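You operate a simulated robot arm through the tools that you are given. There is no shell and no other tool. Be economical: measure what you need, move in short steps, check, and stop when the job is done.

You run a simulated robot arm. Do the job below in one go: nothing can be reset, and whatever is moved stays where it is left.

JOB
Empty the gilt tray: ribbon spool into the RIBBONS drawer, green clip into the CLIPS drawer.
Fine: both drawers stand open; shut them; the red clip stays where it is. Set down upright: clip.

The check looks at the end state, three seconds after you hand in, the way a careful person would. Anything else that was tipped, shoved, dropped, spilled or broken makes it a failure.

ROBOT AND FRAMES
A 7-joint arm with a two-finger parallel gripper, fixed in place. Base frame: the origin is at the foot of the arm, x ahead of it, y to its left, z up; the work surface is at about z = 720. Readings come in mm, degrees, newtons and seconds.
With the tool pointing down near the work surface it reaches from about 200 to 740 mm from the base axis. Its first joint turns from -166.0 to 166.0 degrees. Payload 1.57 kg.
The tool frame sits at the grasp point between the pads (the TCP): z along the fingers, y along the line on which they close. The tips reach 30 mm beyond it. The gripper opens to 110 mm. The fingers are 24 mm wide and 12 mm thick; the gripper's body (48 by 112 mm) begins 78 mm behind the TCP.
Orientation is that of the tool frame in the base frame, as a unit quaternion [w, x, y, z]. With the fingers straight down and closing along the base's y, the tool's x points along the base's -x, its y along +y and its z along -z.

CONTROLS
- The arm moves only by the tool apply_moves. Its argument "motion" is a list of rows, each a list of 7 numbers: the finger opening in mm, from 0 to 110, then the shift along the tool's x, y, z in units of 400 mm (1.0 is 400 mm), then the turn, a rotation vector about the tool's x, y, z in units of 60 degrees (1.0 is 60 degrees). In form: [[fingers, dx, dy, dz, rx, ry, rz], ...]. A call has 1 to 10 rows; each row is the pose to reach, as a shift and turn from the pose commanded when the call began, along the tool's axes at that moment. A call with a number of a shift or a turn outside -1 to 1 is refused whole. Each row takes 0.2 s and may step no farther than 50 mm and 8.6 degrees from the row before; otherwise, or with a gripper value out of range, the whole call is refused. A pose out of reach is approached as far as the arm can. The call stops where the force on the tool passes 50 N (or 10 N more than at its start, if that is more) or the arm is blocked; 0.2 s more then pass. The fingers move at their own pace (about 45 mm/s each) and stop on an object; they squeeze with about 22 N. The grip force told is the motor's: it shows also when the fingers shut on nothing. Time passes only in rows, and 0.2 s behind the last, so rows that repeat a pose let the fingers close. It gives the time, the measured TCP pose, the force on the tool (base axes), the opening and the grip force at its end, in the units of the frame above (readings bear some noise), with the torque about the TCP (base axes, N m) and any sound that the robot's microphone picked up.
- Cameras (640 x 400 px; columns grow to the right, rows downward): "scene" is fixed at [399.6, 500.5, 1305.5]; the picture's right is [-1.00, -0.01, 0.00], its down [-0.01, 0.53, -0.85] and it looks along [0.01, -0.85, -0.53] (base axes); focal length 352 px, centre (320, 200). "wrist" rides on the gripper at [70, 16, -141] in the tool frame; the picture's right is [-0.23, 0.97, 0.00], its down [-0.86, -0.20, -0.48] and it looks along [-0.47, -0.11, 0.88] (tool axes); focal length 222 px, centre (320, 200). There is no depth. A picture from a camera that has moved, and an enlarged one, comes with that camera's place and axes in the base frame and with its lens.
- snapshot(camera): a new picture of that camera. It takes no simulated time.
- slide_trunk(by): slides the trunk up (or, below 0, down) by that many mm; the arm rides with it, the base frame stays. It gives what a move gives, with no picture.
- zoom(camera, box): a new picture of the part [left, top, right, bottom] of that camera's present view, enlarged. It takes no simulated time.
- finish_job(): hands the job in; it is judged then, once.

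Work in short steps. Places have to be worked out from the pictures, the camera data and where the tool is seen: move nearer, look again, correct. Check each grasp and each placing, and mend what went wrong. You have 120 turns and 76 pictures in all, those below and enlarged ones among them. Open the gripper and draw the arm clear of the work before you hand the job in, unless the task says otherwise; then end with one line.

The tools are called as name(argument=value, ...) on one line, values as JSON. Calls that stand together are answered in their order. apply_moves: Moves the arm, as the interface text tells. Its arguments: {"type":"object","properties":{"motion":{"type":"array","items":{"type":"array","items":{"type":"number"}}}},"required":["motion"]} The other tools are called the same way: slide_trunk (by) slides the trunk up or down; snapshot (camera) takes a picture; zoom (camera, box) takes an enlarged picture of a part of a camera's view; finish_job () hands the job in.

At the start:

```text
t: 0.0
eef_pos: [336.7, -312.9, 953.0]
ee_rot: [0.0, 0.0, 1.0, -0.001]
ft_force: [-0.1, -0.1, 0.0]
torque: [0.0, 0.06, 0.02]
finger_gap: 110.1
grip_force: 0.0
trunk travel left (down, up): [-500.0, 90.0]
```

scene: 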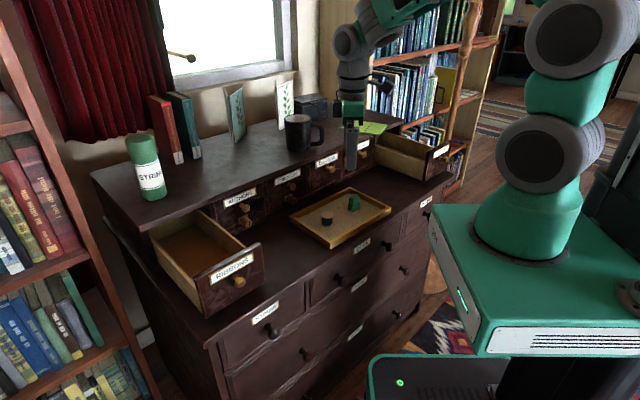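
wrist: 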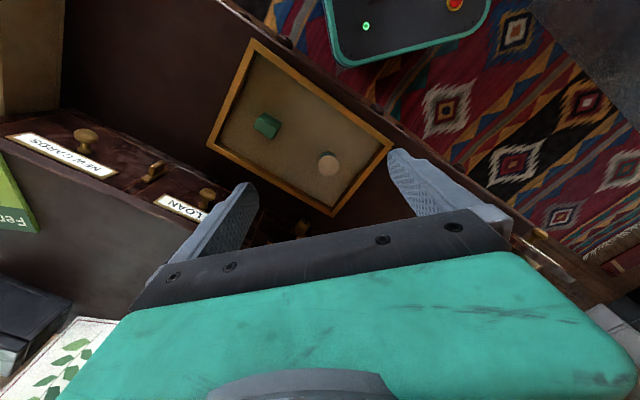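

I'll look at the tray and the drawers in detail before moving.

zoom(camera="scene", box=[270, 170, 430, 270])

zoom(camera="scene", box=[330, 90, 490, 190])

zoom(camera="scene", box=[130, 170, 290, 330])

zoom(camera="wrist", box=[180, 20, 420, 220])

```text
4.00 times, centred on (350, 220) of scene
camera zoom: at [399.6, 500.5, 1305.5], right [-1.0, -0.01, 0.0], down [-0.01, 0.53, -0.85], along [0.01, -0.85, -0.53], focal length 1409 px, centre (200, 120)
```

zoom: 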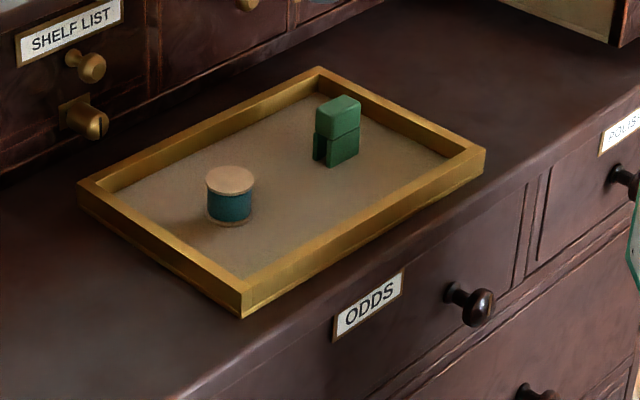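

```text
4.00 times, centred on (410, 140) of scene
camera zoom: at [399.6, 500.5, 1305.5], right [-1.0, -0.01, 0.0], down [-0.01, 0.53, -0.85], along [0.01, -0.85, -0.53], focal length 1409 px, centre (-40, 440)
```

zoom: 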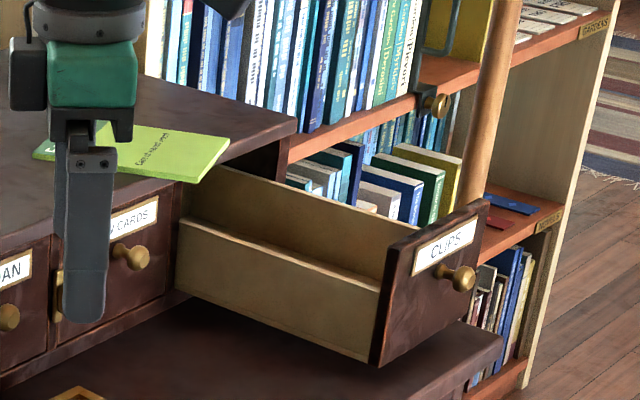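

```text
2.50 times, centred on (210, 250) of scene
camera zoom: at [399.6, 500.5, 1305.5], right [-1.0, -0.01, 0.0], down [-0.01, 0.53, -0.85], along [0.01, -0.85, -0.53], focal length 880 px, centre (595, 75)
```

zoom: 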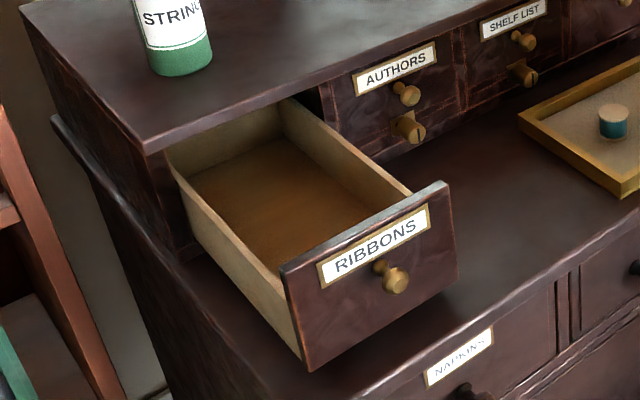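

```text
2.00 times, centred on (300, 120) of wrist
camera zoom: at [266.4, -296.3, 1095.3], right [0.23, 0.97, 0.0], down [0.86, -0.2, 0.48], along [0.47, -0.11, -0.88], focal length 444 px, centre (360, 360)
```

zoom: 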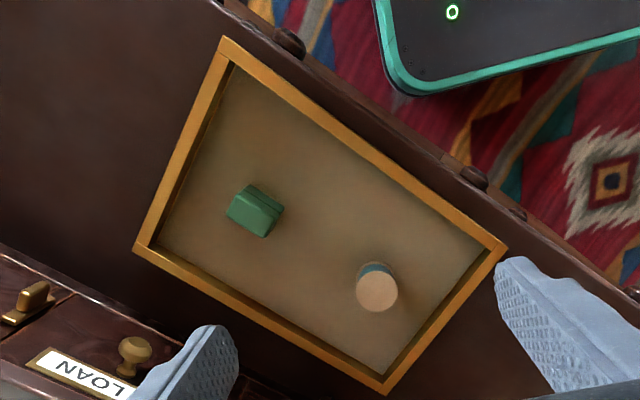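

The tray spool is at about (391, -310) and the green clip at about (308, -386). The cabinet front is turned about 45° from the base axes, so I'll first yaw the tool 45° to line up with it and then look again.

apply_moves(motion=[[110, 0, 0, 0, 0, 0, 0.125], [110, 0, 0, 0, 0, 0, 0.25], [110, 0, 0, 0, 0, 0, 0.375], [110, 0, 0, 0, 0, 0, 0.5], [110, 0, 0, 0, 0, 0, 0.625], [110, 0, 0, 0, 0, 0, 0.75], [110, 0, 0, 0, 0, 0, 0.75]])

snapshot(camera="wrist")

snapshot(camera="scene")

```text
t: 1.6
eef_pos: [335.2, -313.2, 954.2]
ee_rot: [0.0, 0.383, 0.924, 0.0]
ft_force: [-0.4, 0.6, 0.1]
torque: [-0.02, 0.0, 0.01]
finger_gap: 110.2
grip_force: 0.1
trunk travel left (down, up): [-500.0, 90.0]
```

```text
69 pictures are left
camera wrist: at [298.5, -251.7, 1095.4], right [0.85, 0.53, 0.0], down [0.46, -0.75, 0.48], along [0.25, -0.41, -0.88], focal length 222 px, centre (320, 200)
```

wrist: 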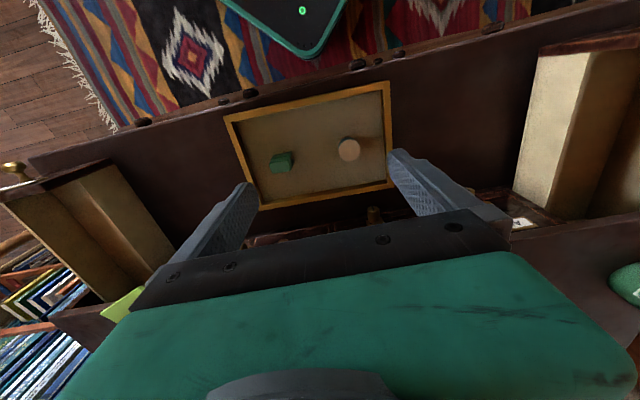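

```text
68 pictures are left
```

scene: 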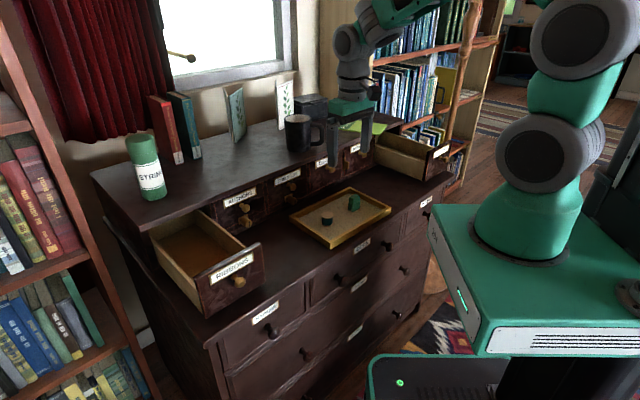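

Aligned now. I'll zoom on the CLIPS drawer, the RIBBONS drawer and the tray contents in the wrist view.

zoom(camera="wrist", box=[0, 140, 200, 320])

zoom(camera="wrist", box=[220, 80, 400, 210])

zoom(camera="wrist", box=[480, 20, 640, 260])

```text
2.22 times, centred on (100, 230) of wrist
camera zoom: at [298.5, -251.7, 1095.4], right [0.85, 0.53, 0.0], down [0.46, -0.75, 0.48], along [0.25, -0.41, -0.88], focal length 494 px, centre (809, 133)
```

zoom: 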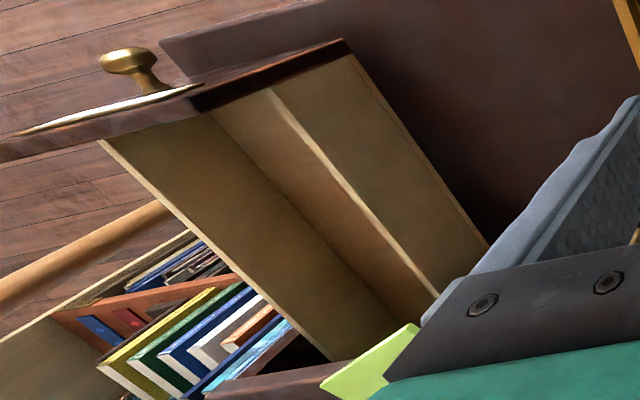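

```text
3.08 times, centred on (310, 145) of wrist
camera zoom: at [298.5, -251.7, 1095.4], right [0.85, 0.53, 0.0], down [0.46, -0.75, 0.48], along [0.25, -0.41, -0.88], focal length 684 px, centre (351, 369)
```

zoom: 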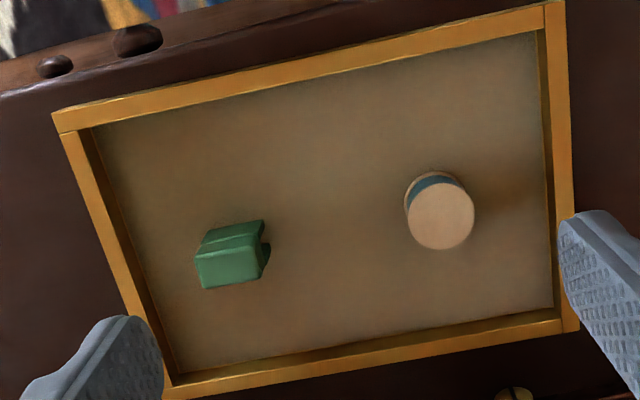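

```text
1.67 times, centred on (560, 140) of wrist
camera zoom: at [298.5, -251.7, 1095.4], right [0.85, 0.53, 0.0], down [0.46, -0.75, 0.48], along [0.25, -0.41, -0.88], focal length 370 px, centre (-80, 300)
```

zoom: 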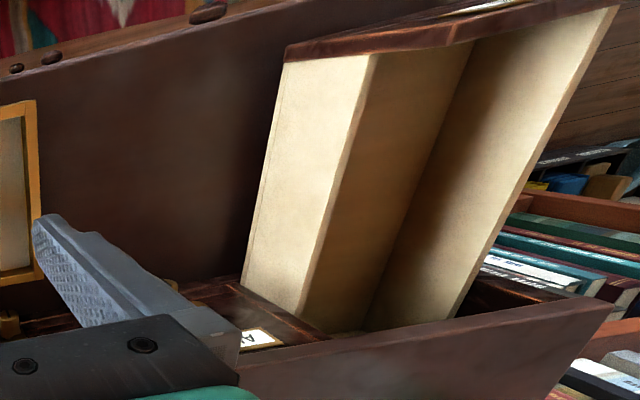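

Triangulating from both views, the clip top is at about (308.6, -391.6, 757) and the spool top at about (388, -311.5, 750), and both line up with the cabinet. I'll move above the clip at z ≈ 860 and look.

apply_moves(motion=[[60, -0.03, -0.062, 0.078, 0, 0, 0], [60, -0.061, -0.124, 0.157, 0, 0, 0], [60, -0.0915, -0.186, 0.235, 0, 0, 0], [60, -0.0915, -0.186, 0.235, 0, 0, 0]])

snapshot(camera="wrist")

zoom(camera="scene", box=[290, 130, 418, 210])

```text
t: 2.6
eef_pos: [306.9, -392.5, 861.4]
ee_rot: [0.0, 0.382, 0.924, 0.0]
ft_force: [-0.4, -0.2, -0.4]
torque: [-0.01, 0.0, 0.0]
finger_gap: 59.8
grip_force: 0.0
trunk travel left (down, up): [-500.0, 90.0]
```

```text
64 pictures are left
camera wrist: at [271.2, -331.9, 1001.7], right [0.85, 0.53, 0.0], down [0.46, -0.75, 0.48], along [0.25, -0.41, -0.88], focal length 222 px, centre (320, 200)
```

wrist: 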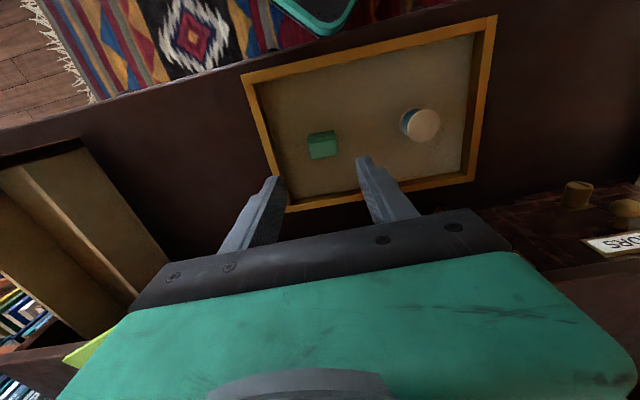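

```text
5.00 times, centred on (354, 170) of scene
camera zoom: at [399.6, 500.5, 1305.5], right [-1.0, -0.01, 0.0], down [-0.01, 0.53, -0.85], along [0.01, -0.85, -0.53], focal length 1761 px, centre (150, 350)
```

zoom: 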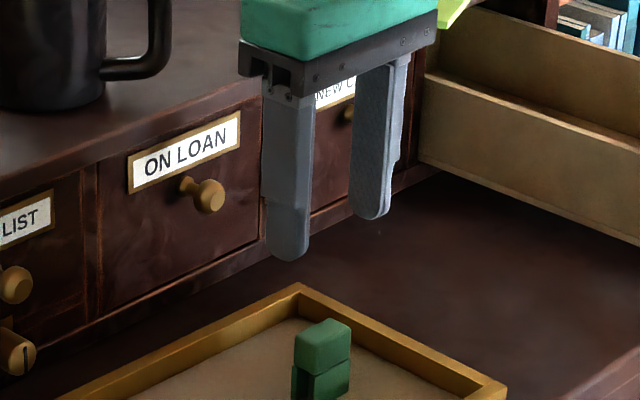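

The fingers straddle the clip, which sits about 4 mm to the left of my aim. I'll go down to just above it and check again.

apply_moves(motion=[[60, 0, 0.01, 0.075, 0, 0, 0], [60, 0, 0.01, 0.14, 0, 0, 0], [60, 0, 0.01, 0.14, 0, 0, 0]])

zoom(camera="wrist", box=[200, 80, 480, 255])

zoom(camera="scene", box=[290, 150, 418, 230])

```text
t: 3.4
eef_pos: [312.1, -389.9, 804.2]
ee_rot: [0.0, 0.383, 0.924, -0.001]
ft_force: [0.8, 0.5, 0.1]
torque: [-0.01, -0.01, 0.02]
finger_gap: 60.1
grip_force: 0.0
trunk travel left (down, up): [-500.0, 90.0]
```

```text
2.29 times, centred on (340, 168) of wrist
camera zoom: at [274.0, -328.3, 945.6], right [0.85, 0.53, 0.0], down [0.46, -0.75, 0.48], along [0.25, -0.41, -0.88], focal length 508 px, centre (274, 274)
```

zoom: 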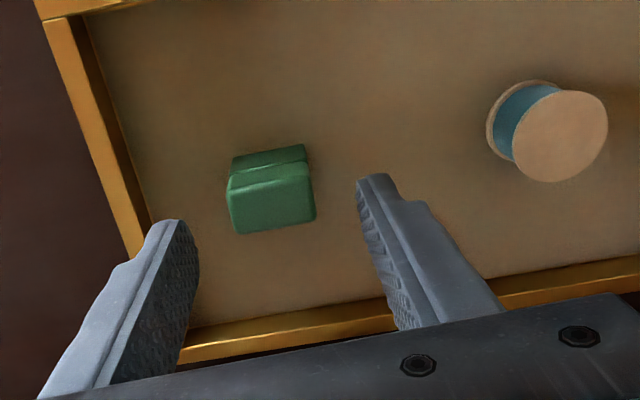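

```text
5.00 times, centred on (354, 190) of scene
camera zoom: at [399.6, 500.5, 1305.5], right [-1.0, -0.01, 0.0], down [-0.01, 0.53, -0.85], along [0.01, -0.85, -0.53], focal length 1761 px, centre (150, 250)
```

zoom: 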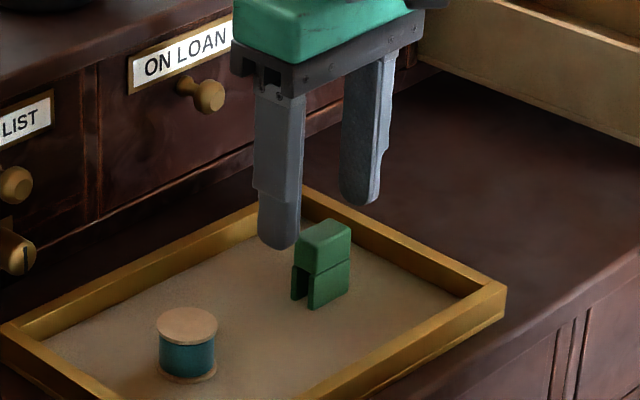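

The gripper is centred on the clip to within about 2 mm. I'll lower to TCP z ≈ 760 and close.

apply_moves(motion=[[60, 0, 0, 0.06, 0, 0, 0], [60, 0, 0, 0.11, 0, 0, 0], [60, 0, 0, 0.11, 0, 0, 0], [10, 0, 0, 0.11, 0, 0, 0], [10, 0, 0, 0.11, 0, 0, 0], [10, 0, 0, 0.11, 0, 0, 0], [10, 0, 0, 0.11, 0, 0, 0]])

zoom(camera="scene", box=[290, 150, 418, 230])

```text
t: 5.0
eef_pos: [310.9, -389.5, 762.0]
ee_rot: [0.001, 0.383, 0.924, 0.0]
ft_force: [0.0, -0.2, -0.3]
torque: [0.01, 0.0, 0.02]
finger_gap: 31.3
grip_force: 21.8
trunk travel left (down, up): [-500.0, 90.0]
```

```text
5.00 times, centred on (354, 190) of scene
camera zoom: at [399.6, 500.5, 1305.5], right [-1.0, -0.01, 0.0], down [-0.01, 0.53, -0.85], along [0.01, -0.85, -0.53], focal length 1761 px, centre (150, 250)
```

zoom: 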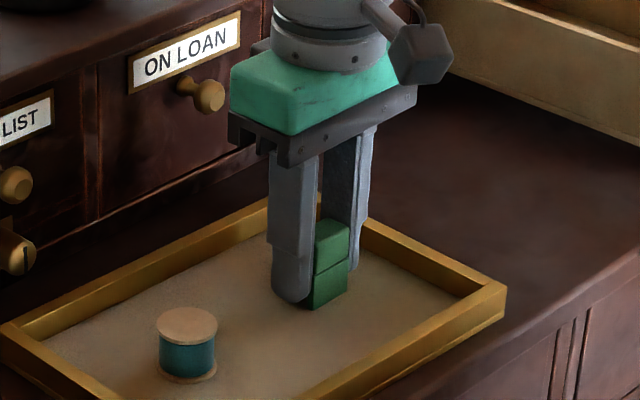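

The clip is held at 31 mm opening and 22 N. I'll lift it and carry it towards the CLIPS drawer.

apply_moves(motion=[[10, 0, 0, -0.06, 0, 0, 0], [10, 0, 0, -0.18, 0, 0, 0], [10, 0, 0, -0.3, 0, 0, 0], [10, 0, 0, -0.42, 0, 0, 0], [10, 0, 0, -0.5, 0, 0, 0], [10, 0, -0.12, -0.5, 0, 0, 0], [10, 0, -0.24, -0.5, 0, 0, 0], [10, 0, -0.36, -0.5, 0, 0, 0], [10, 0, -0.48, -0.5, 0, 0, 0], [10, 0, -0.6, -0.5, 0, 0, 0]])

snapshot(camera="wrist")

snapshot(camera="scene")

```text
t: 7.2
eef_pos: [143.9, -559.9, 959.8]
ee_rot: [0.0, 0.382, 0.924, 0.0]
ft_force: [0.4, 0.8, -0.4]
torque: [0.02, 0.01, -0.03]
finger_gap: 30.9
grip_force: 22.3
trunk travel left (down, up): [-500.0, 90.0]
```

```text
59 pictures are left
camera wrist: at [105.7, -497.8, 1100.8], right [0.85, 0.53, 0.0], down [0.46, -0.75, 0.48], along [0.25, -0.41, -0.88], focal length 222 px, centre (320, 200)
```

wrist: 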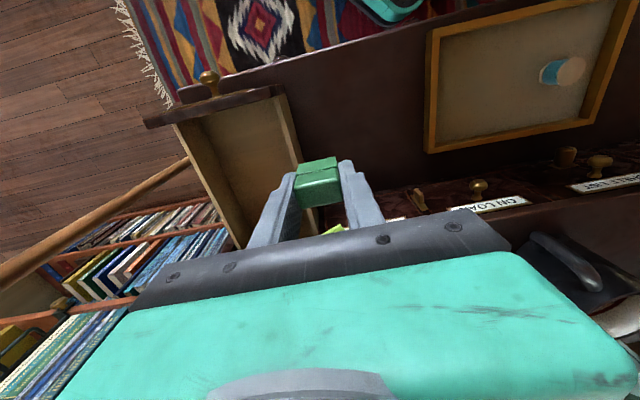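

```text
58 pictures are left
```

scene: 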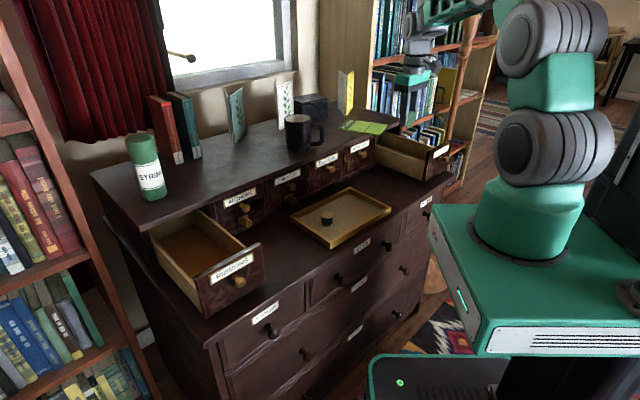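

I need to see the CLIPS drawer interior, so I'll zoom in on it.

zoom(camera="wrist", box=[130, 60, 380, 260])

zoom(camera="scene", box=[325, 65, 469, 185])

```text
2.00 times, centred on (255, 160) of wrist
camera zoom: at [105.7, -497.8, 1100.8], right [0.85, 0.53, 0.0], down [0.46, -0.75, 0.48], along [0.25, -0.41, -0.88], focal length 444 px, centre (450, 280)
```

zoom: 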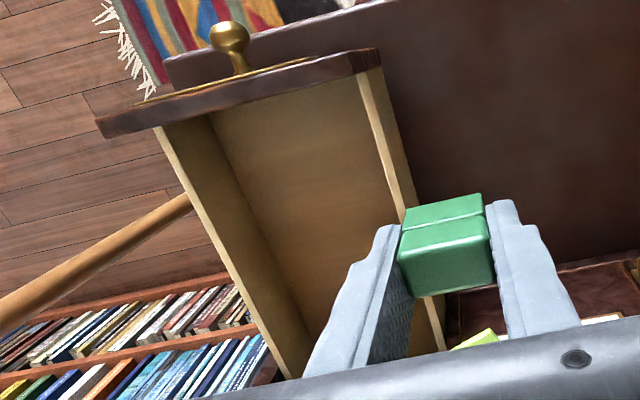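

```text
3.33 times, centred on (397, 125) of scene
camera zoom: at [399.6, 500.5, 1305.5], right [-1.0, -0.01, 0.0], down [-0.01, 0.53, -0.85], along [0.01, -0.85, -0.53], focal length 1174 px, centre (63, 450)
```

zoom: 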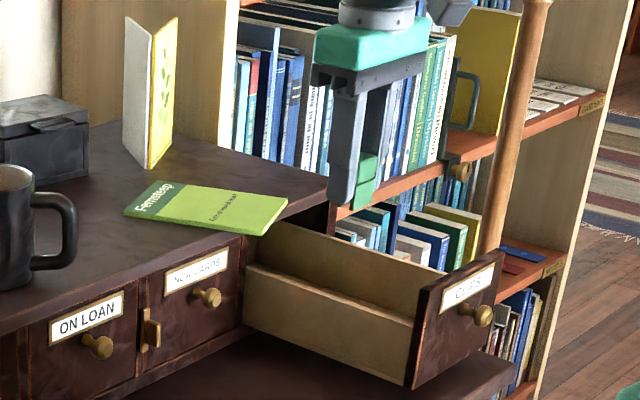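

The drawer interior runs from about s = -458 to -332 and the open part from f ≈ 435 to 617. Here f is the distance toward the cabinet and s is the distance along it to the left. I'll centre over it at s ≈ -395.

apply_moves(motion=[[10, 0, -0.09, 0, 0, 0, 0], [10, 0, -0.18, 0, 0, 0, 0], [10, 0, -0.2525, 0, 0, 0, 0], [10, 0, -0.2525, 0, 0, 0, 0]])

snapshot(camera="wrist")

zoom(camera="scene", box=[325, 65, 469, 185])

```text
t: 8.2
eef_pos: [71.6, -628.9, 959.4]
ee_rot: [-0.001, 0.382, 0.924, 0.0]
ft_force: [-0.4, -0.1, -0.8]
torque: [0.0, -0.01, -0.01]
finger_gap: 31.2
grip_force: 22.1
trunk travel left (down, up): [-500.0, 90.0]
```

```text
55 pictures are left
camera wrist: at [33.1, -568.6, 1101.3], right [0.85, 0.53, 0.0], down [0.46, -0.75, 0.48], along [0.25, -0.41, -0.88], focal length 222 px, centre (320, 200)
```

wrist: 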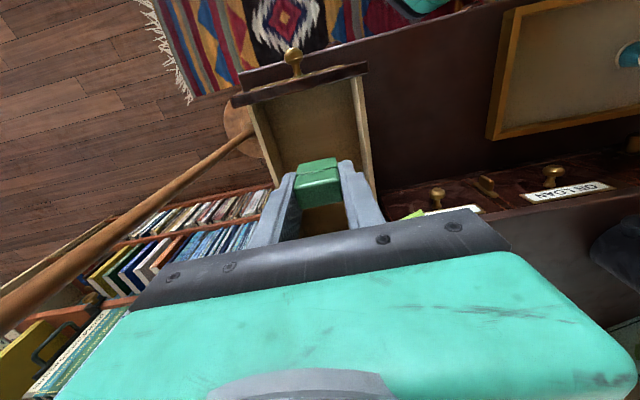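

```text
3.33 times, centred on (397, 125) of scene
camera zoom: at [399.6, 500.5, 1305.5], right [-1.0, -0.01, 0.0], down [-0.01, 0.53, -0.85], along [0.01, -0.85, -0.53], focal length 1174 px, centre (63, 450)
```

zoom: 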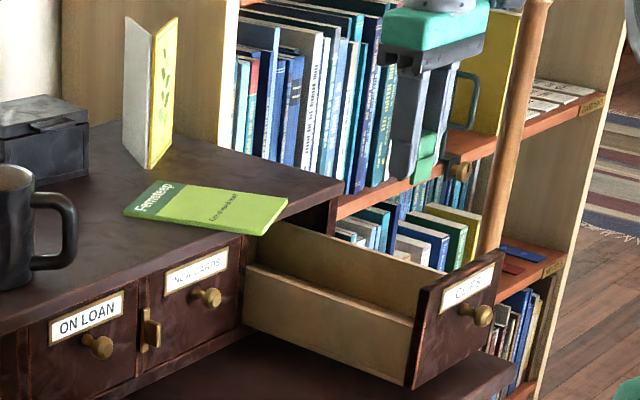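

Centred at s = -394, f = 495. I'll lower into the drawer to z ≈ 815 and check.

apply_moves(motion=[[10, 0, 0, 0.1, 0, 0, 0], [10, 0, 0, 0.2, 0, 0, 0], [10, 0, 0, 0.3, 0, 0, 0], [10, 0, 0, 0.36, 0, 0, 0], [10, 0, 0, 0.36, 0, 0, 0]])

zoom(camera="wrist", box=[200, 60, 450, 240])

zoom(camera="scene", box=[350, 105, 462, 175])

```text
t: 9.4
eef_pos: [71.6, -628.9, 816.2]
ee_rot: [0.0, 0.382, 0.924, 0.0]
ft_force: [0.3, 0.6, -1.0]
torque: [0.0, -0.01, -0.03]
finger_gap: 31.4
grip_force: 22.6
trunk travel left (down, up): [-500.0, 90.0]
```

```text
2.22 times, centred on (325, 150) of wrist
camera zoom: at [34.6, -567.9, 957.0], right [0.85, 0.53, 0.0], down [0.46, -0.75, 0.48], along [0.25, -0.41, -0.88], focal length 494 px, centre (309, 311)
```

zoom: 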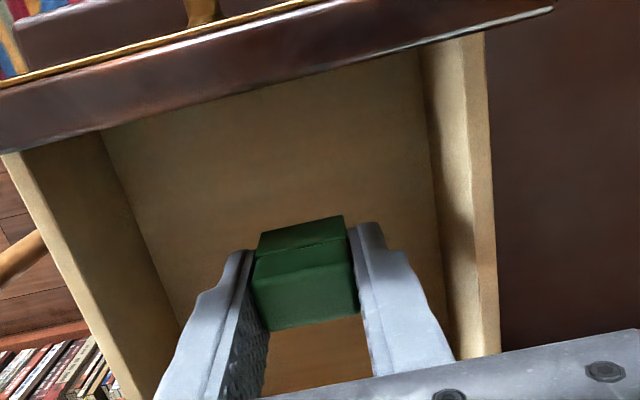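

```text
5.71 times, centred on (406, 140) of scene
camera zoom: at [399.6, 500.5, 1305.5], right [-1.0, -0.01, 0.0], down [-0.01, 0.53, -0.85], along [0.01, -0.85, -0.53], focal length 2012 px, centre (-171, 543)
```

zoom: 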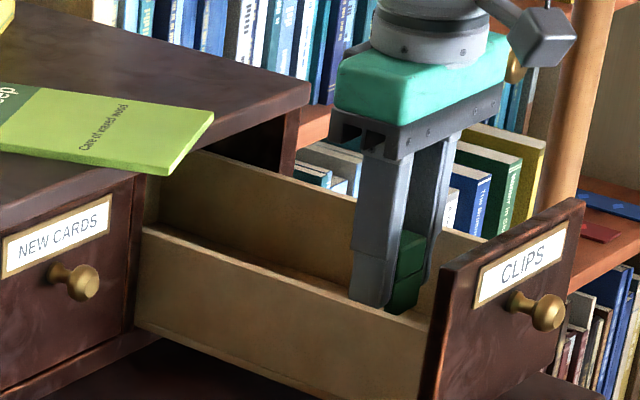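

The clip is inside the drawer, clear of the walls. I'll creep down in small steps and watch the force.

apply_moves(motion=[[10, 0, 0, 0.02, 0, 0, 0], [10, 0, 0, 0.04, 0, 0, 0], [10, 0, 0, 0.04, 0, 0, 0]])

apply_moves(motion=[[10, 0, 0, 0.01, 0, 0, 0], [10, 0, 0, 0.01, 0, 0, 0]])

apply_moves(motion=[[10, 0, 0, 0.0075, 0, 0, 0], [10, 0, 0, 0.0075, 0, 0, 0]])

zoom(camera="wrist", box=[200, 60, 450, 240])

```text
t: 10.2
eef_pos: [72.4, -628.8, 800.2]
ee_rot: [0.0, 0.381, 0.924, 0.0]
ft_force: [-0.3, -0.1, 0.8]
torque: [-0.02, 0.02, 0.01]
finger_gap: 31.1
grip_force: 22.0
trunk travel left (down, up): [-500.0, 90.0]
```

```text
t: 10.8
eef_pos: [72.0, -629.8, 795.7]
ee_rot: [0.0, 0.382, 0.924, 0.0]
ft_force: [-0.2, 0.3, 0.0]
torque: [-0.01, 0.0, 0.0]
finger_gap: 31.2
grip_force: 21.9
trunk travel left (down, up): [-500.0, 90.0]
```

```text
t: 11.4
eef_pos: [72.3, -629.7, 792.1]
ee_rot: [0.0, 0.383, 0.924, 0.0]
ft_force: [0.1, 0.7, 0.8]
torque: [-0.01, 0.01, 0.02]
finger_gap: 31.2
grip_force: 22.3
trunk travel left (down, up): [-500.0, 90.0]
```

```text
2.22 times, centred on (325, 150) of wrist
camera zoom: at [33.8, -568.7, 934.1], right [0.85, 0.53, 0.0], down [0.46, -0.75, 0.48], along [0.25, -0.41, -0.88], focal length 494 px, centre (309, 311)
```

zoom: 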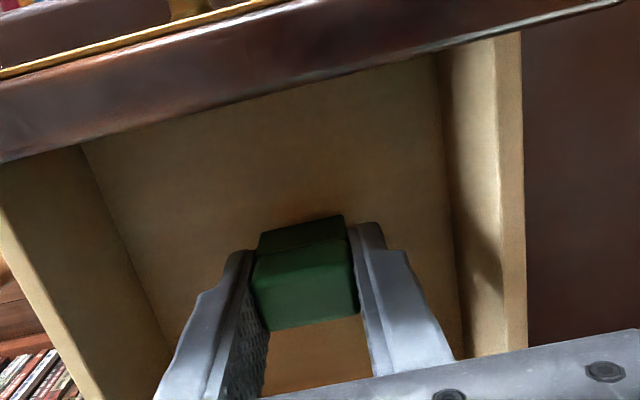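

Still no contact, so I'll continue in 2–3 mm steps.

apply_moves(motion=[[10, 0, 0, 0.0075, 0, 0, 0], [10, 0, 0, 0.0075, 0, 0, 0]])

apply_moves(motion=[[10, 0, 0, 0.005, 0, 0, 0], [10, 0, 0, 0.005, 0, 0, 0]])

```text
t: 12.0
eef_pos: [71.1, -629.9, 790.2]
ee_rot: [0.0, 0.382, 0.924, 0.0]
ft_force: [0.0, 0.2, 0.4]
torque: [0.01, -0.01, 0.04]
finger_gap: 31.1
grip_force: 22.2
trunk travel left (down, up): [-500.0, 90.0]
```

```text
t: 12.6
eef_pos: [70.0, -630.4, 789.0]
ee_rot: [0.0, 0.382, 0.924, 0.0]
ft_force: [-0.7, -0.5, 0.0]
torque: [0.02, 0.0, -0.03]
finger_gap: 30.9
grip_force: 22.0
trunk travel left (down, up): [-500.0, 90.0]
```

No force yet, so I'll keep going down in small steps.

apply_moves(motion=[[10, 0, 0, 0.005, 0, 0, 0], [10, 0, 0, 0.005, 0, 0, 0]])

apply_moves(motion=[[10, 0, 0, 0.005, 0, 0, 0], [10, 0, 0, 0.005, 0, 0, 0]])

zoom(camera="scene", box=[380, 120, 444, 160])

```text
t: 13.2
eef_pos: [70.7, -629.9, 785.5]
ee_rot: [0.0, 0.382, 0.924, -0.001]
ft_force: [-0.2, -0.5, 0.1]
torque: [-0.01, -0.03, 0.0]
finger_gap: 31.3
grip_force: 22.1
trunk travel left (down, up): [-500.0, 90.0]
```

```text
t: 13.8
eef_pos: [70.4, -630.4, 783.4]
ee_rot: [0.001, 0.381, 0.925, 0.0]
ft_force: [-0.5, 0.1, -0.7]
torque: [-0.03, 0.0, -0.02]
finger_gap: 31.0
grip_force: 22.5
trunk travel left (down, up): [-500.0, 90.0]
```

```text
10.00 times, centred on (412, 140) of scene
camera zoom: at [399.6, 500.5, 1305.5], right [-1.0, -0.01, 0.0], down [-0.01, 0.53, -0.85], along [0.01, -0.85, -0.53], focal length 3522 px, centre (-600, 800)
```

zoom: 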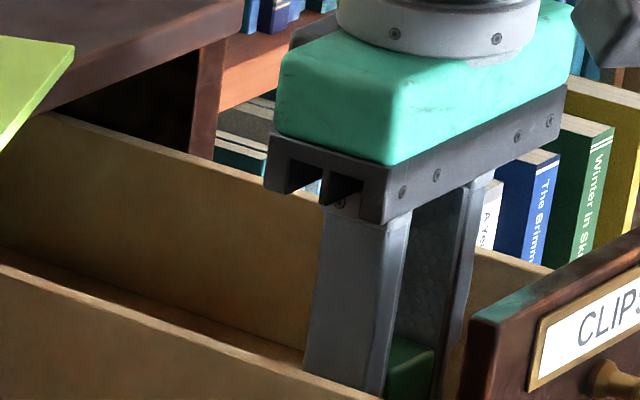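

Nothing has touched yet and the gripper body is clear of the rims, so I'll continue down.

apply_moves(motion=[[10, 0, 0, 0.005, 0, 0, 0], [10, 0, 0, 0.005, 0, 0, 0]])

apply_moves(motion=[[10, 0, 0, 0.005, 0, 0, 0], [10, 0, 0, 0.005, 0, 0, 0]])

apply_moves(motion=[[10, 0, 0, 0.005, 0, 0, 0], [10, 0, 0, 0.005, 0, 0, 0]])

zoom(camera="wrist", box=[200, 60, 450, 240])

```text
t: 14.4
eef_pos: [71.4, -628.3, 781.0]
ee_rot: [0.0, 0.382, 0.924, 0.0]
ft_force: [0.3, 1.5, -0.3]
torque: [-0.02, -0.01, -0.01]
finger_gap: 31.2
grip_force: 22.0
trunk travel left (down, up): [-500.0, 90.0]
```

```text
t: 15.0
eef_pos: [70.9, -629.1, 780.9]
ee_rot: [0.001, 0.382, 0.924, -0.001]
ft_force: [0.5, 1.3, 10.4]
torque: [0.11, 0.0, 0.03]
finger_gap: 31.2
grip_force: 22.3
trunk travel left (down, up): [-500.0, 90.0]
```

```text
t: 15.6
eef_pos: [71.1, -630.2, 780.2]
ee_rot: [0.001, 0.381, 0.924, -0.002]
ft_force: [1.3, -1.7, 16.3]
torque: [-0.02, 0.0, 0.04]
finger_gap: 31.5
grip_force: 22.6
trunk travel left (down, up): [-500.0, 90.0]
```

```text
2.22 times, centred on (325, 150) of wrist
camera zoom: at [33.6, -568.4, 920.6], right [0.85, 0.53, 0.0], down [0.46, -0.74, 0.48], along [0.25, -0.41, -0.88], focal length 494 px, centre (309, 311)
```

zoom: 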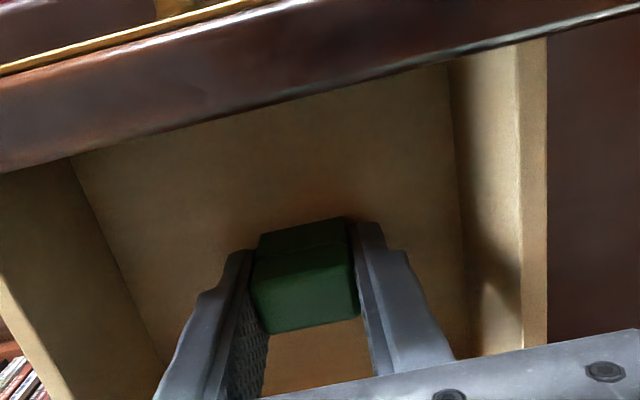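

The clip touched the floor at z ≈ 781 (16 N). I'll back off to relieve the press, release, wait and rise.

apply_moves(motion=[[10, 0, 0, -0.009, 0, 0, 0], [10, 0, 0, -0.009, 0, 0, 0], [36, 0, 0, -0.009, 0, 0, 0], [55, 0, 0, -0.009, 0, 0, 0], [55, 0, 0, -0.009, 0, 0, 0], [55, 0, 0, -0.05, 0, 0, 0], [55, 0, 0, -0.13, 0, 0, 0], [55, 0, 0, -0.23, 0, 0, 0], [55, 0, 0, -0.35, 0, 0, 0], [55, 0, 0, -0.45, 0, 0, 0]])

snapshot(camera="wrist")

zoom(camera="scene", box=[350, 105, 462, 175])

```text
t: 17.8
eef_pos: [71.6, -630.0, 958.3]
ee_rot: [-0.001, 0.382, 0.924, 0.0]
ft_force: [0.5, -0.4, -0.3]
torque: [0.01, 0.04, -0.03]
finger_gap: 55.1
grip_force: 0.1
trunk travel left (down, up): [-500.0, 90.0]
```

```text
48 pictures are left
camera wrist: at [32.8, -569.6, 1098.6], right [0.85, 0.53, 0.0], down [0.46, -0.75, 0.48], along [0.25, -0.41, -0.88], focal length 222 px, centre (320, 200)
```

wrist: 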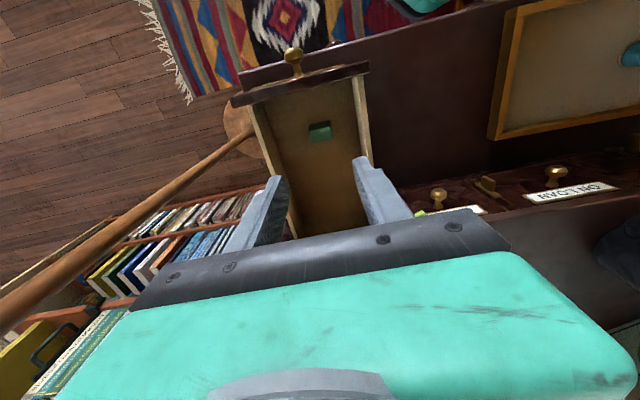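

```text
5.71 times, centred on (406, 140) of scene
camera zoom: at [399.6, 500.5, 1305.5], right [-1.0, -0.01, 0.0], down [-0.01, 0.53, -0.85], along [0.01, -0.85, -0.53], focal length 2012 px, centre (-171, 543)
```

zoom: 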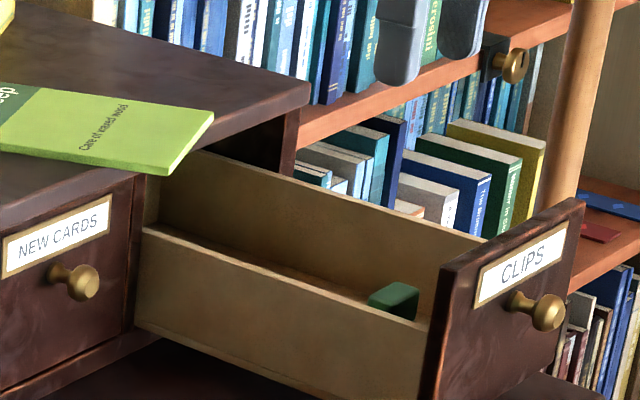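

The clip stands upright in the CLIPS drawer. I'll now close the fingers, move in front of the CLIPS knob (about s -397, f 395, z 803) and lower there, so I can push the knob gently.

apply_moves(motion=[[0, 0.115, 0, 0, 0, 0, 0], [0, 0.23, -0.005, 0, 0, 0, 0], [0, 0.34, -0.008, 0, 0, 0, 0], [0, 0.34, -0.008, 0.1, 0, 0, 0], [0, 0.34, -0.008, 0.2, 0, 0, 0], [0, 0.34, -0.008, 0.3, 0, 0, 0], [0, 0.34, -0.008, 0.365, 0, 0, 0], [0, 0.34, -0.008, 0.365, 0, 0, 0]])

zoom(camera="scene", box=[370, 90, 530, 190])

snapshot(camera="wrist")

```text
t: 19.6
eef_pos: [-26.8, -536.9, 811.6]
ee_rot: [0.0, 0.382, 0.924, 0.0]
ft_force: [0.2, 0.2, -0.1]
torque: [0.01, -0.01, -0.05]
finger_gap: 0.0
grip_force: 21.7
trunk travel left (down, up): [-500.0, 90.0]
```

```text
4.00 times, centred on (450, 140) of scene
camera zoom: at [399.6, 500.5, 1305.5], right [-1.0, -0.01, 0.0], down [-0.01, 0.53, -0.85], along [0.01, -0.85, -0.53], focal length 1409 px, centre (-200, 440)
```

zoom: 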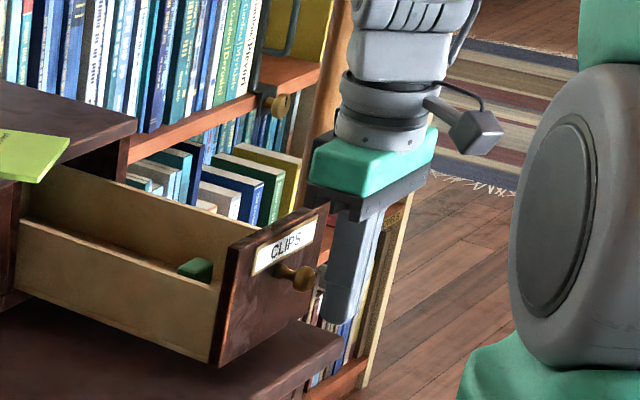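

```text
45 pictures are left
camera wrist: at [-64.8, -475.8, 953.1], right [0.85, 0.53, 0.0], down [0.46, -0.75, 0.48], along [0.25, -0.41, -0.88], focal length 222 px, centre (320, 200)
```

wrist: 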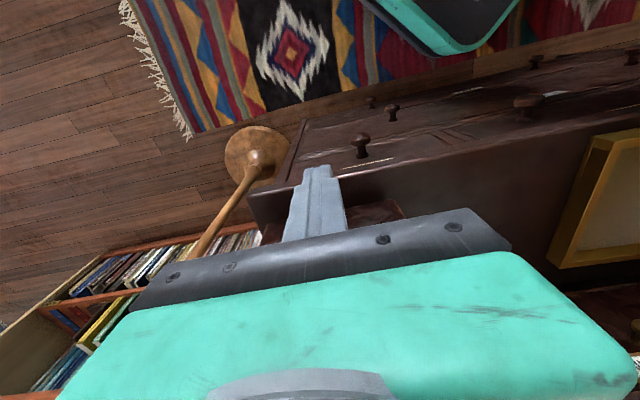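

I'm in front of the knob at s = -398 and f = 361. I'll push slowly forward, about 8 mm per row.

apply_moves(motion=[[0, -0.02, 0, 0, 0, 0, 0], [0, -0.04, 0, 0, 0, 0, 0], [0, -0.055, 0, 0, 0, 0, 0], [0, -0.075, 0, 0, 0, 0, 0], [0, -0.095, 0, 0, 0, 0, 0], [0, -0.115, 0, 0, 0, 0, 0], [0, -0.135, 0, 0, 0, 0, 0], [0, -0.155, 0, 0, 0, 0, 0], [0, -0.175, 0, 0, 0, 0, 0], [0, -0.195, 0, 0, 0, 0, 0]])

zoom(camera="scene", box=[350, 90, 510, 190])

```text
t: 21.8
eef_pos: [28.1, -592.3, 811.6]
ee_rot: [-0.001, 0.382, 0.924, 0.0]
ft_force: [0.1, 0.0, -0.5]
torque: [0.0, -0.03, 0.0]
finger_gap: 0.1
grip_force: 21.3
trunk travel left (down, up): [-500.0, 90.0]
```

```text
4.00 times, centred on (430, 140) of scene
camera zoom: at [399.6, 500.5, 1305.5], right [-1.0, -0.01, 0.0], down [-0.01, 0.53, -0.85], along [0.01, -0.85, -0.53], focal length 1409 px, centre (-120, 440)
```

zoom: 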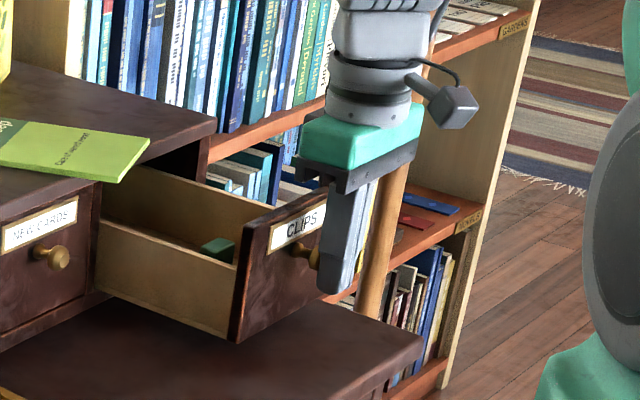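

The drawer is sliding in smoothly with the clip upright. I'll push another 80 mm.

apply_moves(motion=[[0, -0.015, 0, 0, 0, 0, 0], [0, -0.035, 0, 0, 0, 0, 0], [0, -0.055, 0, 0, 0, 0, 0], [0, -0.075, 0, 0, 0, 0, 0], [0, -0.095, 0, 0, 0, 0, 0], [0, -0.115, 0, 0, 0, 0, 0], [0, -0.135, 0, 0, 0, 0, 0], [0, -0.155, 0, 0, 0, 0, 0], [0, -0.175, 0, 0, 0, 0, 0], [0, -0.195, 0, 0, 0, 0, 0]])

zoom(camera="scene", box=[340, 80, 468, 160])

snapshot(camera="wrist")

```text
t: 24.0
eef_pos: [82.8, -647.0, 811.2]
ee_rot: [0.0, 0.382, 0.924, 0.001]
ft_force: [-0.4, 0.4, -0.2]
torque: [-0.01, 0.02, -0.01]
finger_gap: 0.0
grip_force: 21.5
trunk travel left (down, up): [-500.0, 90.0]
```

```text
5.00 times, centred on (404, 120) of scene
camera zoom: at [399.6, 500.5, 1305.5], right [-1.0, -0.01, 0.0], down [-0.01, 0.53, -0.85], along [0.01, -0.85, -0.53], focal length 1761 px, centre (-100, 600)
```

zoom: 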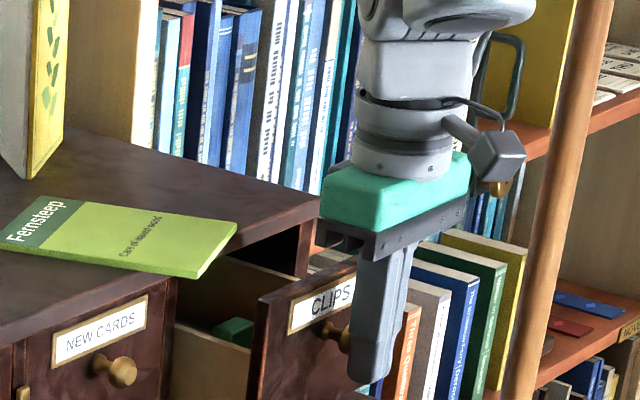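

```text
42 pictures are left
camera wrist: at [45.3, -585.7, 952.5], right [0.85, 0.53, 0.0], down [0.46, -0.74, 0.48], along [0.25, -0.41, -0.88], focal length 222 px, centre (320, 200)
```

wrist: 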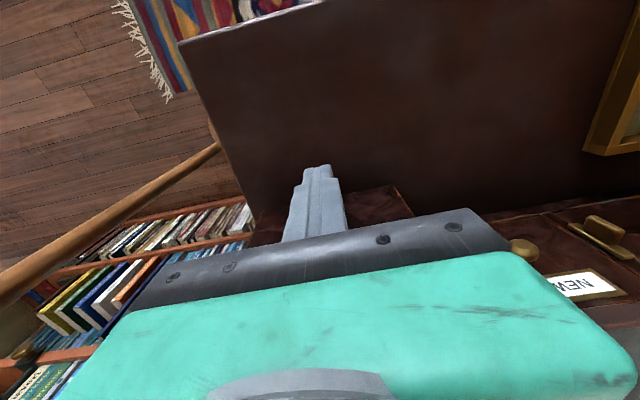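

The drawer is about two-thirds shut and the clip is still upright. The booklet top is at z ≈ 870 and my gripper body at about 889, so I'll rise 6 mm for margin and push 60 mm more.

apply_moves(motion=[[0, 0, 0, -0.015, 0, 0, 0], [0, -0.015, 0, -0.015, 0, 0, 0], [0, -0.035, 0, -0.015, 0, 0, 0], [0, -0.055, 0, -0.015, 0, 0, 0], [0, -0.075, 0, -0.015, 0, 0, 0], [0, -0.095, 0, -0.015, 0, 0, 0], [0, -0.11, 0, -0.015, 0, 0, 0], [0, -0.125, 0, -0.015, 0, 0, 0], [0, -0.1375, 0, -0.015, 0, 0, 0], [0, -0.15, 0, -0.015, 0, 0, 0]])

zoom(camera="scene", box=[340, 80, 468, 160])

```text
t: 26.2
eef_pos: [121.0, -684.9, 817.4]
ee_rot: [0.0, 0.383, 0.924, 0.0]
ft_force: [-0.5, 0.8, -0.9]
torque: [0.02, 0.01, 0.0]
finger_gap: 0.0
grip_force: 21.4
out of reach, approached as far as the arm can: row 10
trunk travel left (down, up): [-500.0, 90.0]
```

```text
5.00 times, centred on (404, 120) of scene
camera zoom: at [399.6, 500.5, 1305.5], right [-1.0, -0.01, 0.0], down [-0.01, 0.53, -0.85], along [0.01, -0.85, -0.53], focal length 1761 px, centre (-100, 600)
```

zoom: 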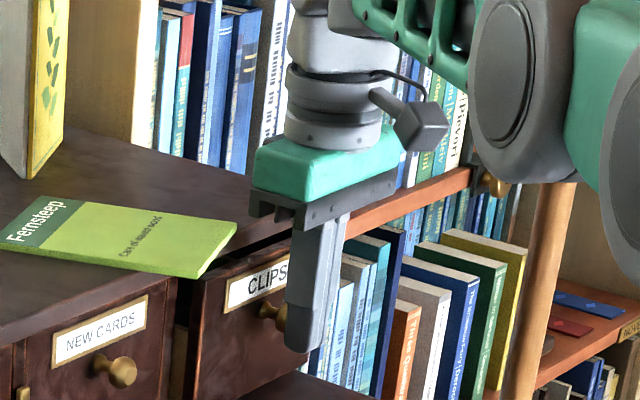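

The arm ran out of reach at r ≈ 696 with the drawer nearly shut (about 25 mm left). I'll back off and raise the trunk 90 mm, so the arm works lower relative to its shoulder and reaches farther.

apply_moves(motion=[[0, 0.05, 0, 0, 0, 0, 0], [0, 0.15, 0, 0, 0, 0, 0], [0, 0.15, 0, 0, 0, 0, 0]])

slide_trunk(by=90)

snapshot(camera="scene")

```text
t: 27.0
eef_pos: [79.5, -643.2, 820.1]
ee_rot: [0.0, 0.382, 0.924, 0.0]
ft_force: [0.3, 0.8, 0.2]
torque: [0.01, 0.0, 0.01]
finger_gap: 0.1
grip_force: 21.9
trunk travel left (down, up): [-500.0, 90.0]
```

```text
t: 28.2
eef_pos: [80.2, -643.5, 908.7]
ee_rot: [0.0, 0.383, 0.924, -0.001]
ft_force: [0.4, 0.0, -0.6]
torque: [-0.02, 0.02, 0.02]
finger_gap: 0.0
grip_force: 21.3
trunk travel left (down, up): [-590.0, 0.0]
```

```text
40 pictures are left
```

scene: 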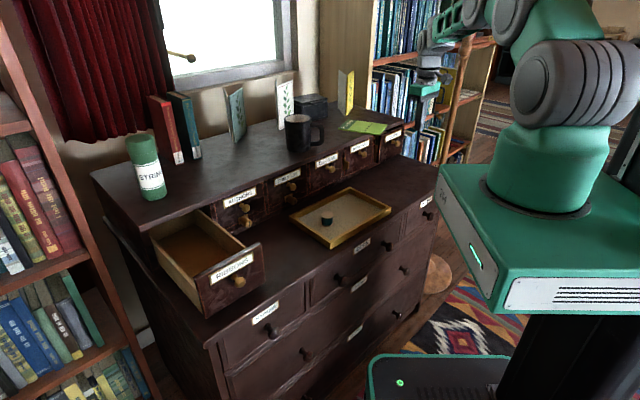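

The trunk is up, so I'll lower to z ≈ 818 and push forward again in small steps until it seats.

apply_moves(motion=[[0, 0, 0, 0.1, 0, 0, 0], [0, 0, 0, 0.2, 0, 0, 0], [0, 0, 0, 0.226, 0, 0, 0], [0, -0.06, 0, 0.226, 0, 0, 0], [0, -0.12, 0, 0.226, 0, 0, 0], [0, -0.14, 0, 0.226, 0, 0, 0], [0, -0.15, 0, 0.226, 0, 0, 0], [0, -0.16, 0, 0.226, 0, 0, 0], [0, -0.17, 0, 0.226, 0, 0, 0], [0, -0.17, 0, 0.226, 0, 0, 0]])

zoom(camera="scene", box=[340, 80, 468, 160])

```text
t: 30.4
eef_pos: [127.9, -675.9, 822.6]
ee_rot: [-0.001, 0.383, 0.924, -0.001]
ft_force: [-0.4, -0.2, -0.8]
torque: [-0.02, 0.04, 0.0]
finger_gap: 0.1
grip_force: 21.3
out of reach, approached as far as the arm can: row 5, 6, 7, 8, 9, 10
trunk travel left (down, up): [-590.0, 0.0]
```

```text
5.00 times, centred on (404, 120) of scene
camera zoom: at [399.6, 500.5, 1305.5], right [-1.0, -0.01, 0.0], down [-0.01, 0.53, -0.85], along [0.01, -0.85, -0.53], focal length 1761 px, centre (-100, 600)
```

zoom: 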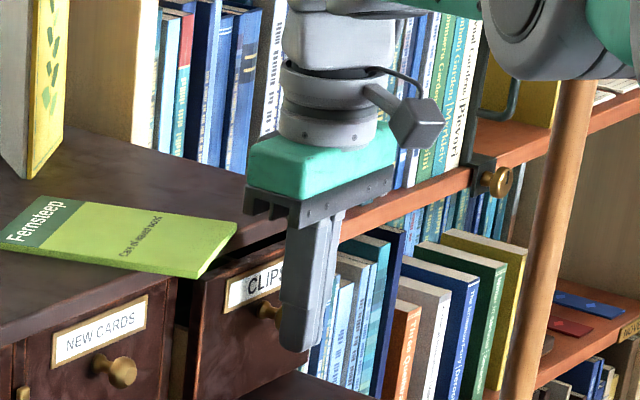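

Raising the trunk didn't help, because reach peaks near its original height. I'll back off, restore the trunk, and tilt the fingertips about 20° forward to gain reach.

apply_moves(motion=[[0, -0.07, 0, 0, 0, 0, 0], [0, 0.03, 0, 0, 0, 0, 0], [0, 0.03, 0, -0.1, 0, 0, 0], [0, 0.03, 0, -0.2, 0, 0, 0], [0, 0.03, 0, -0.226, 0, 0, 0], [0, 0.03, 0, -0.226, 0, 0, 0]])

```text
t: 31.9
eef_pos: [116.9, -665.8, 912.4]
ee_rot: [0.001, 0.383, 0.924, 0.001]
ft_force: [0.6, 0.5, 0.7]
torque: [0.0, -0.01, 0.0]
finger_gap: 0.1
grip_force: 21.4
out of reach, approached as far as the arm can: row 1
trunk travel left (down, up): [-590.0, 0.0]
```

Next I'll retreat 60 mm, recentre on the knob, and bring the trunk back down.

apply_moves(motion=[[0, 0.1, 0, 0, 0, 0, 0], [0, 0.18, -0.024, 0, 0, 0, 0], [0, 0.18, -0.024, 0, 0, 0, 0]])

slide_trunk(by=-90)

apply_moves(motion=[[0, 0, 0, 0, 0, -0.12, 0], [0, 0, 0, 0, 0, -0.24, 0], [0, 0, 0, 0, 0, -0.36, 0], [0, 0, 0, 0, 0, -0.36, 0]])

zoom(camera="scene", box=[340, 80, 468, 160])

```text
t: 32.6
eef_pos: [59.3, -620.4, 912.1]
ee_rot: [0.0, 0.383, 0.924, 0.0]
ft_force: [0.2, 0.6, 0.8]
torque: [0.0, -0.02, 0.0]
finger_gap: 0.2
grip_force: 21.1
trunk travel left (down, up): [-590.0, 0.0]
```

```text
t: 33.9
eef_pos: [60.3, -622.3, 824.0]
ee_rot: [0.0, 0.383, 0.924, 0.0]
ft_force: [0.4, -0.2, 0.2]
torque: [0.01, 0.01, -0.04]
finger_gap: 0.0
grip_force: 21.6
trunk travel left (down, up): [-500.0, 90.0]
```

```text
t: 34.9
eef_pos: [60.4, -621.0, 823.2]
ee_rot: [0.174, 0.376, 0.907, -0.071]
ft_force: [-0.5, 0.5, 0.4]
torque: [0.01, -0.04, -0.01]
finger_gap: 0.2
grip_force: 21.3
trunk travel left (down, up): [-500.0, 90.0]
```

```text
5.00 times, centred on (404, 120) of scene
camera zoom: at [399.6, 500.5, 1305.5], right [-1.0, -0.01, 0.0], down [-0.01, 0.53, -0.85], along [0.01, -0.85, -0.53], focal length 1761 px, centre (-100, 600)
```

zoom: 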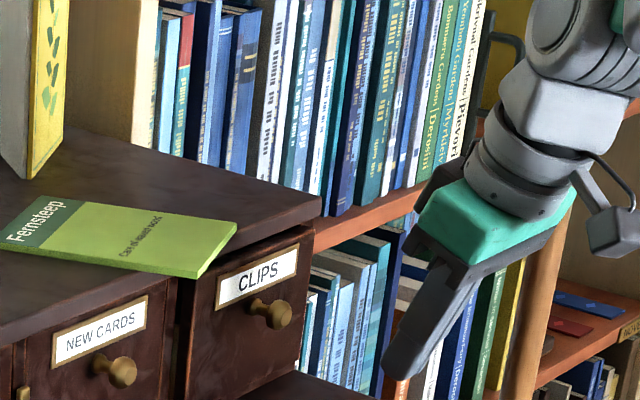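

Now tilted about 21° with the TCP at s = -396, f = 482, z = 823. I'll push horizontally toward the knob, slowing at contact.

apply_moves(motion=[[0, -0.0884, 0, 0.0484, 0, 0, 0], [0, -0.1698, 0, 0.0806, 0, 0, 0], [0, -0.188, 0, 0.088, 0, 0, 0], [0, -0.2, 0, 0.0925, 0, 0, 0], [0, -0.2105, 0, 0.0967, 0, 0, 0], [0, -0.222, 0, 0.1013, 0, 0, 0], [0, -0.234, 0, 0.106, 0, 0, 0]])

zoom(camera="scene", box=[340, 80, 468, 160])

```text
t: 36.5
eef_pos: [132.8, -692.2, 818.1]
ee_rot: [0.173, 0.375, 0.908, -0.071]
ft_force: [-5.4, 6.9, -0.1]
torque: [0.14, 0.11, 0.05]
finger_gap: 0.0
grip_force: 20.8
trunk travel left (down, up): [-500.0, 90.0]
```

```text
5.00 times, centred on (404, 120) of scene
camera zoom: at [399.6, 500.5, 1305.5], right [-1.0, -0.01, 0.0], down [-0.01, 0.53, -0.85], along [0.01, -0.85, -0.53], focal length 1761 px, centre (-100, 600)
```

zoom: 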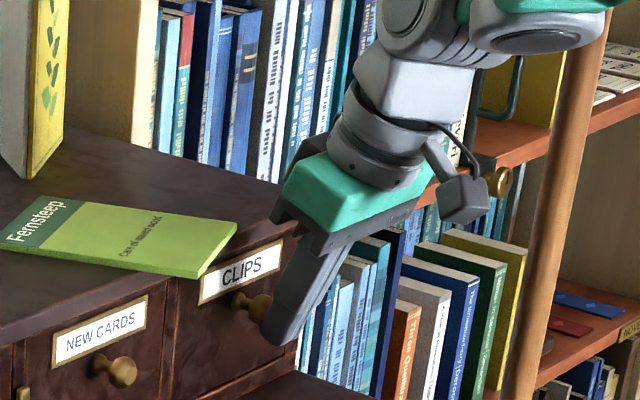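

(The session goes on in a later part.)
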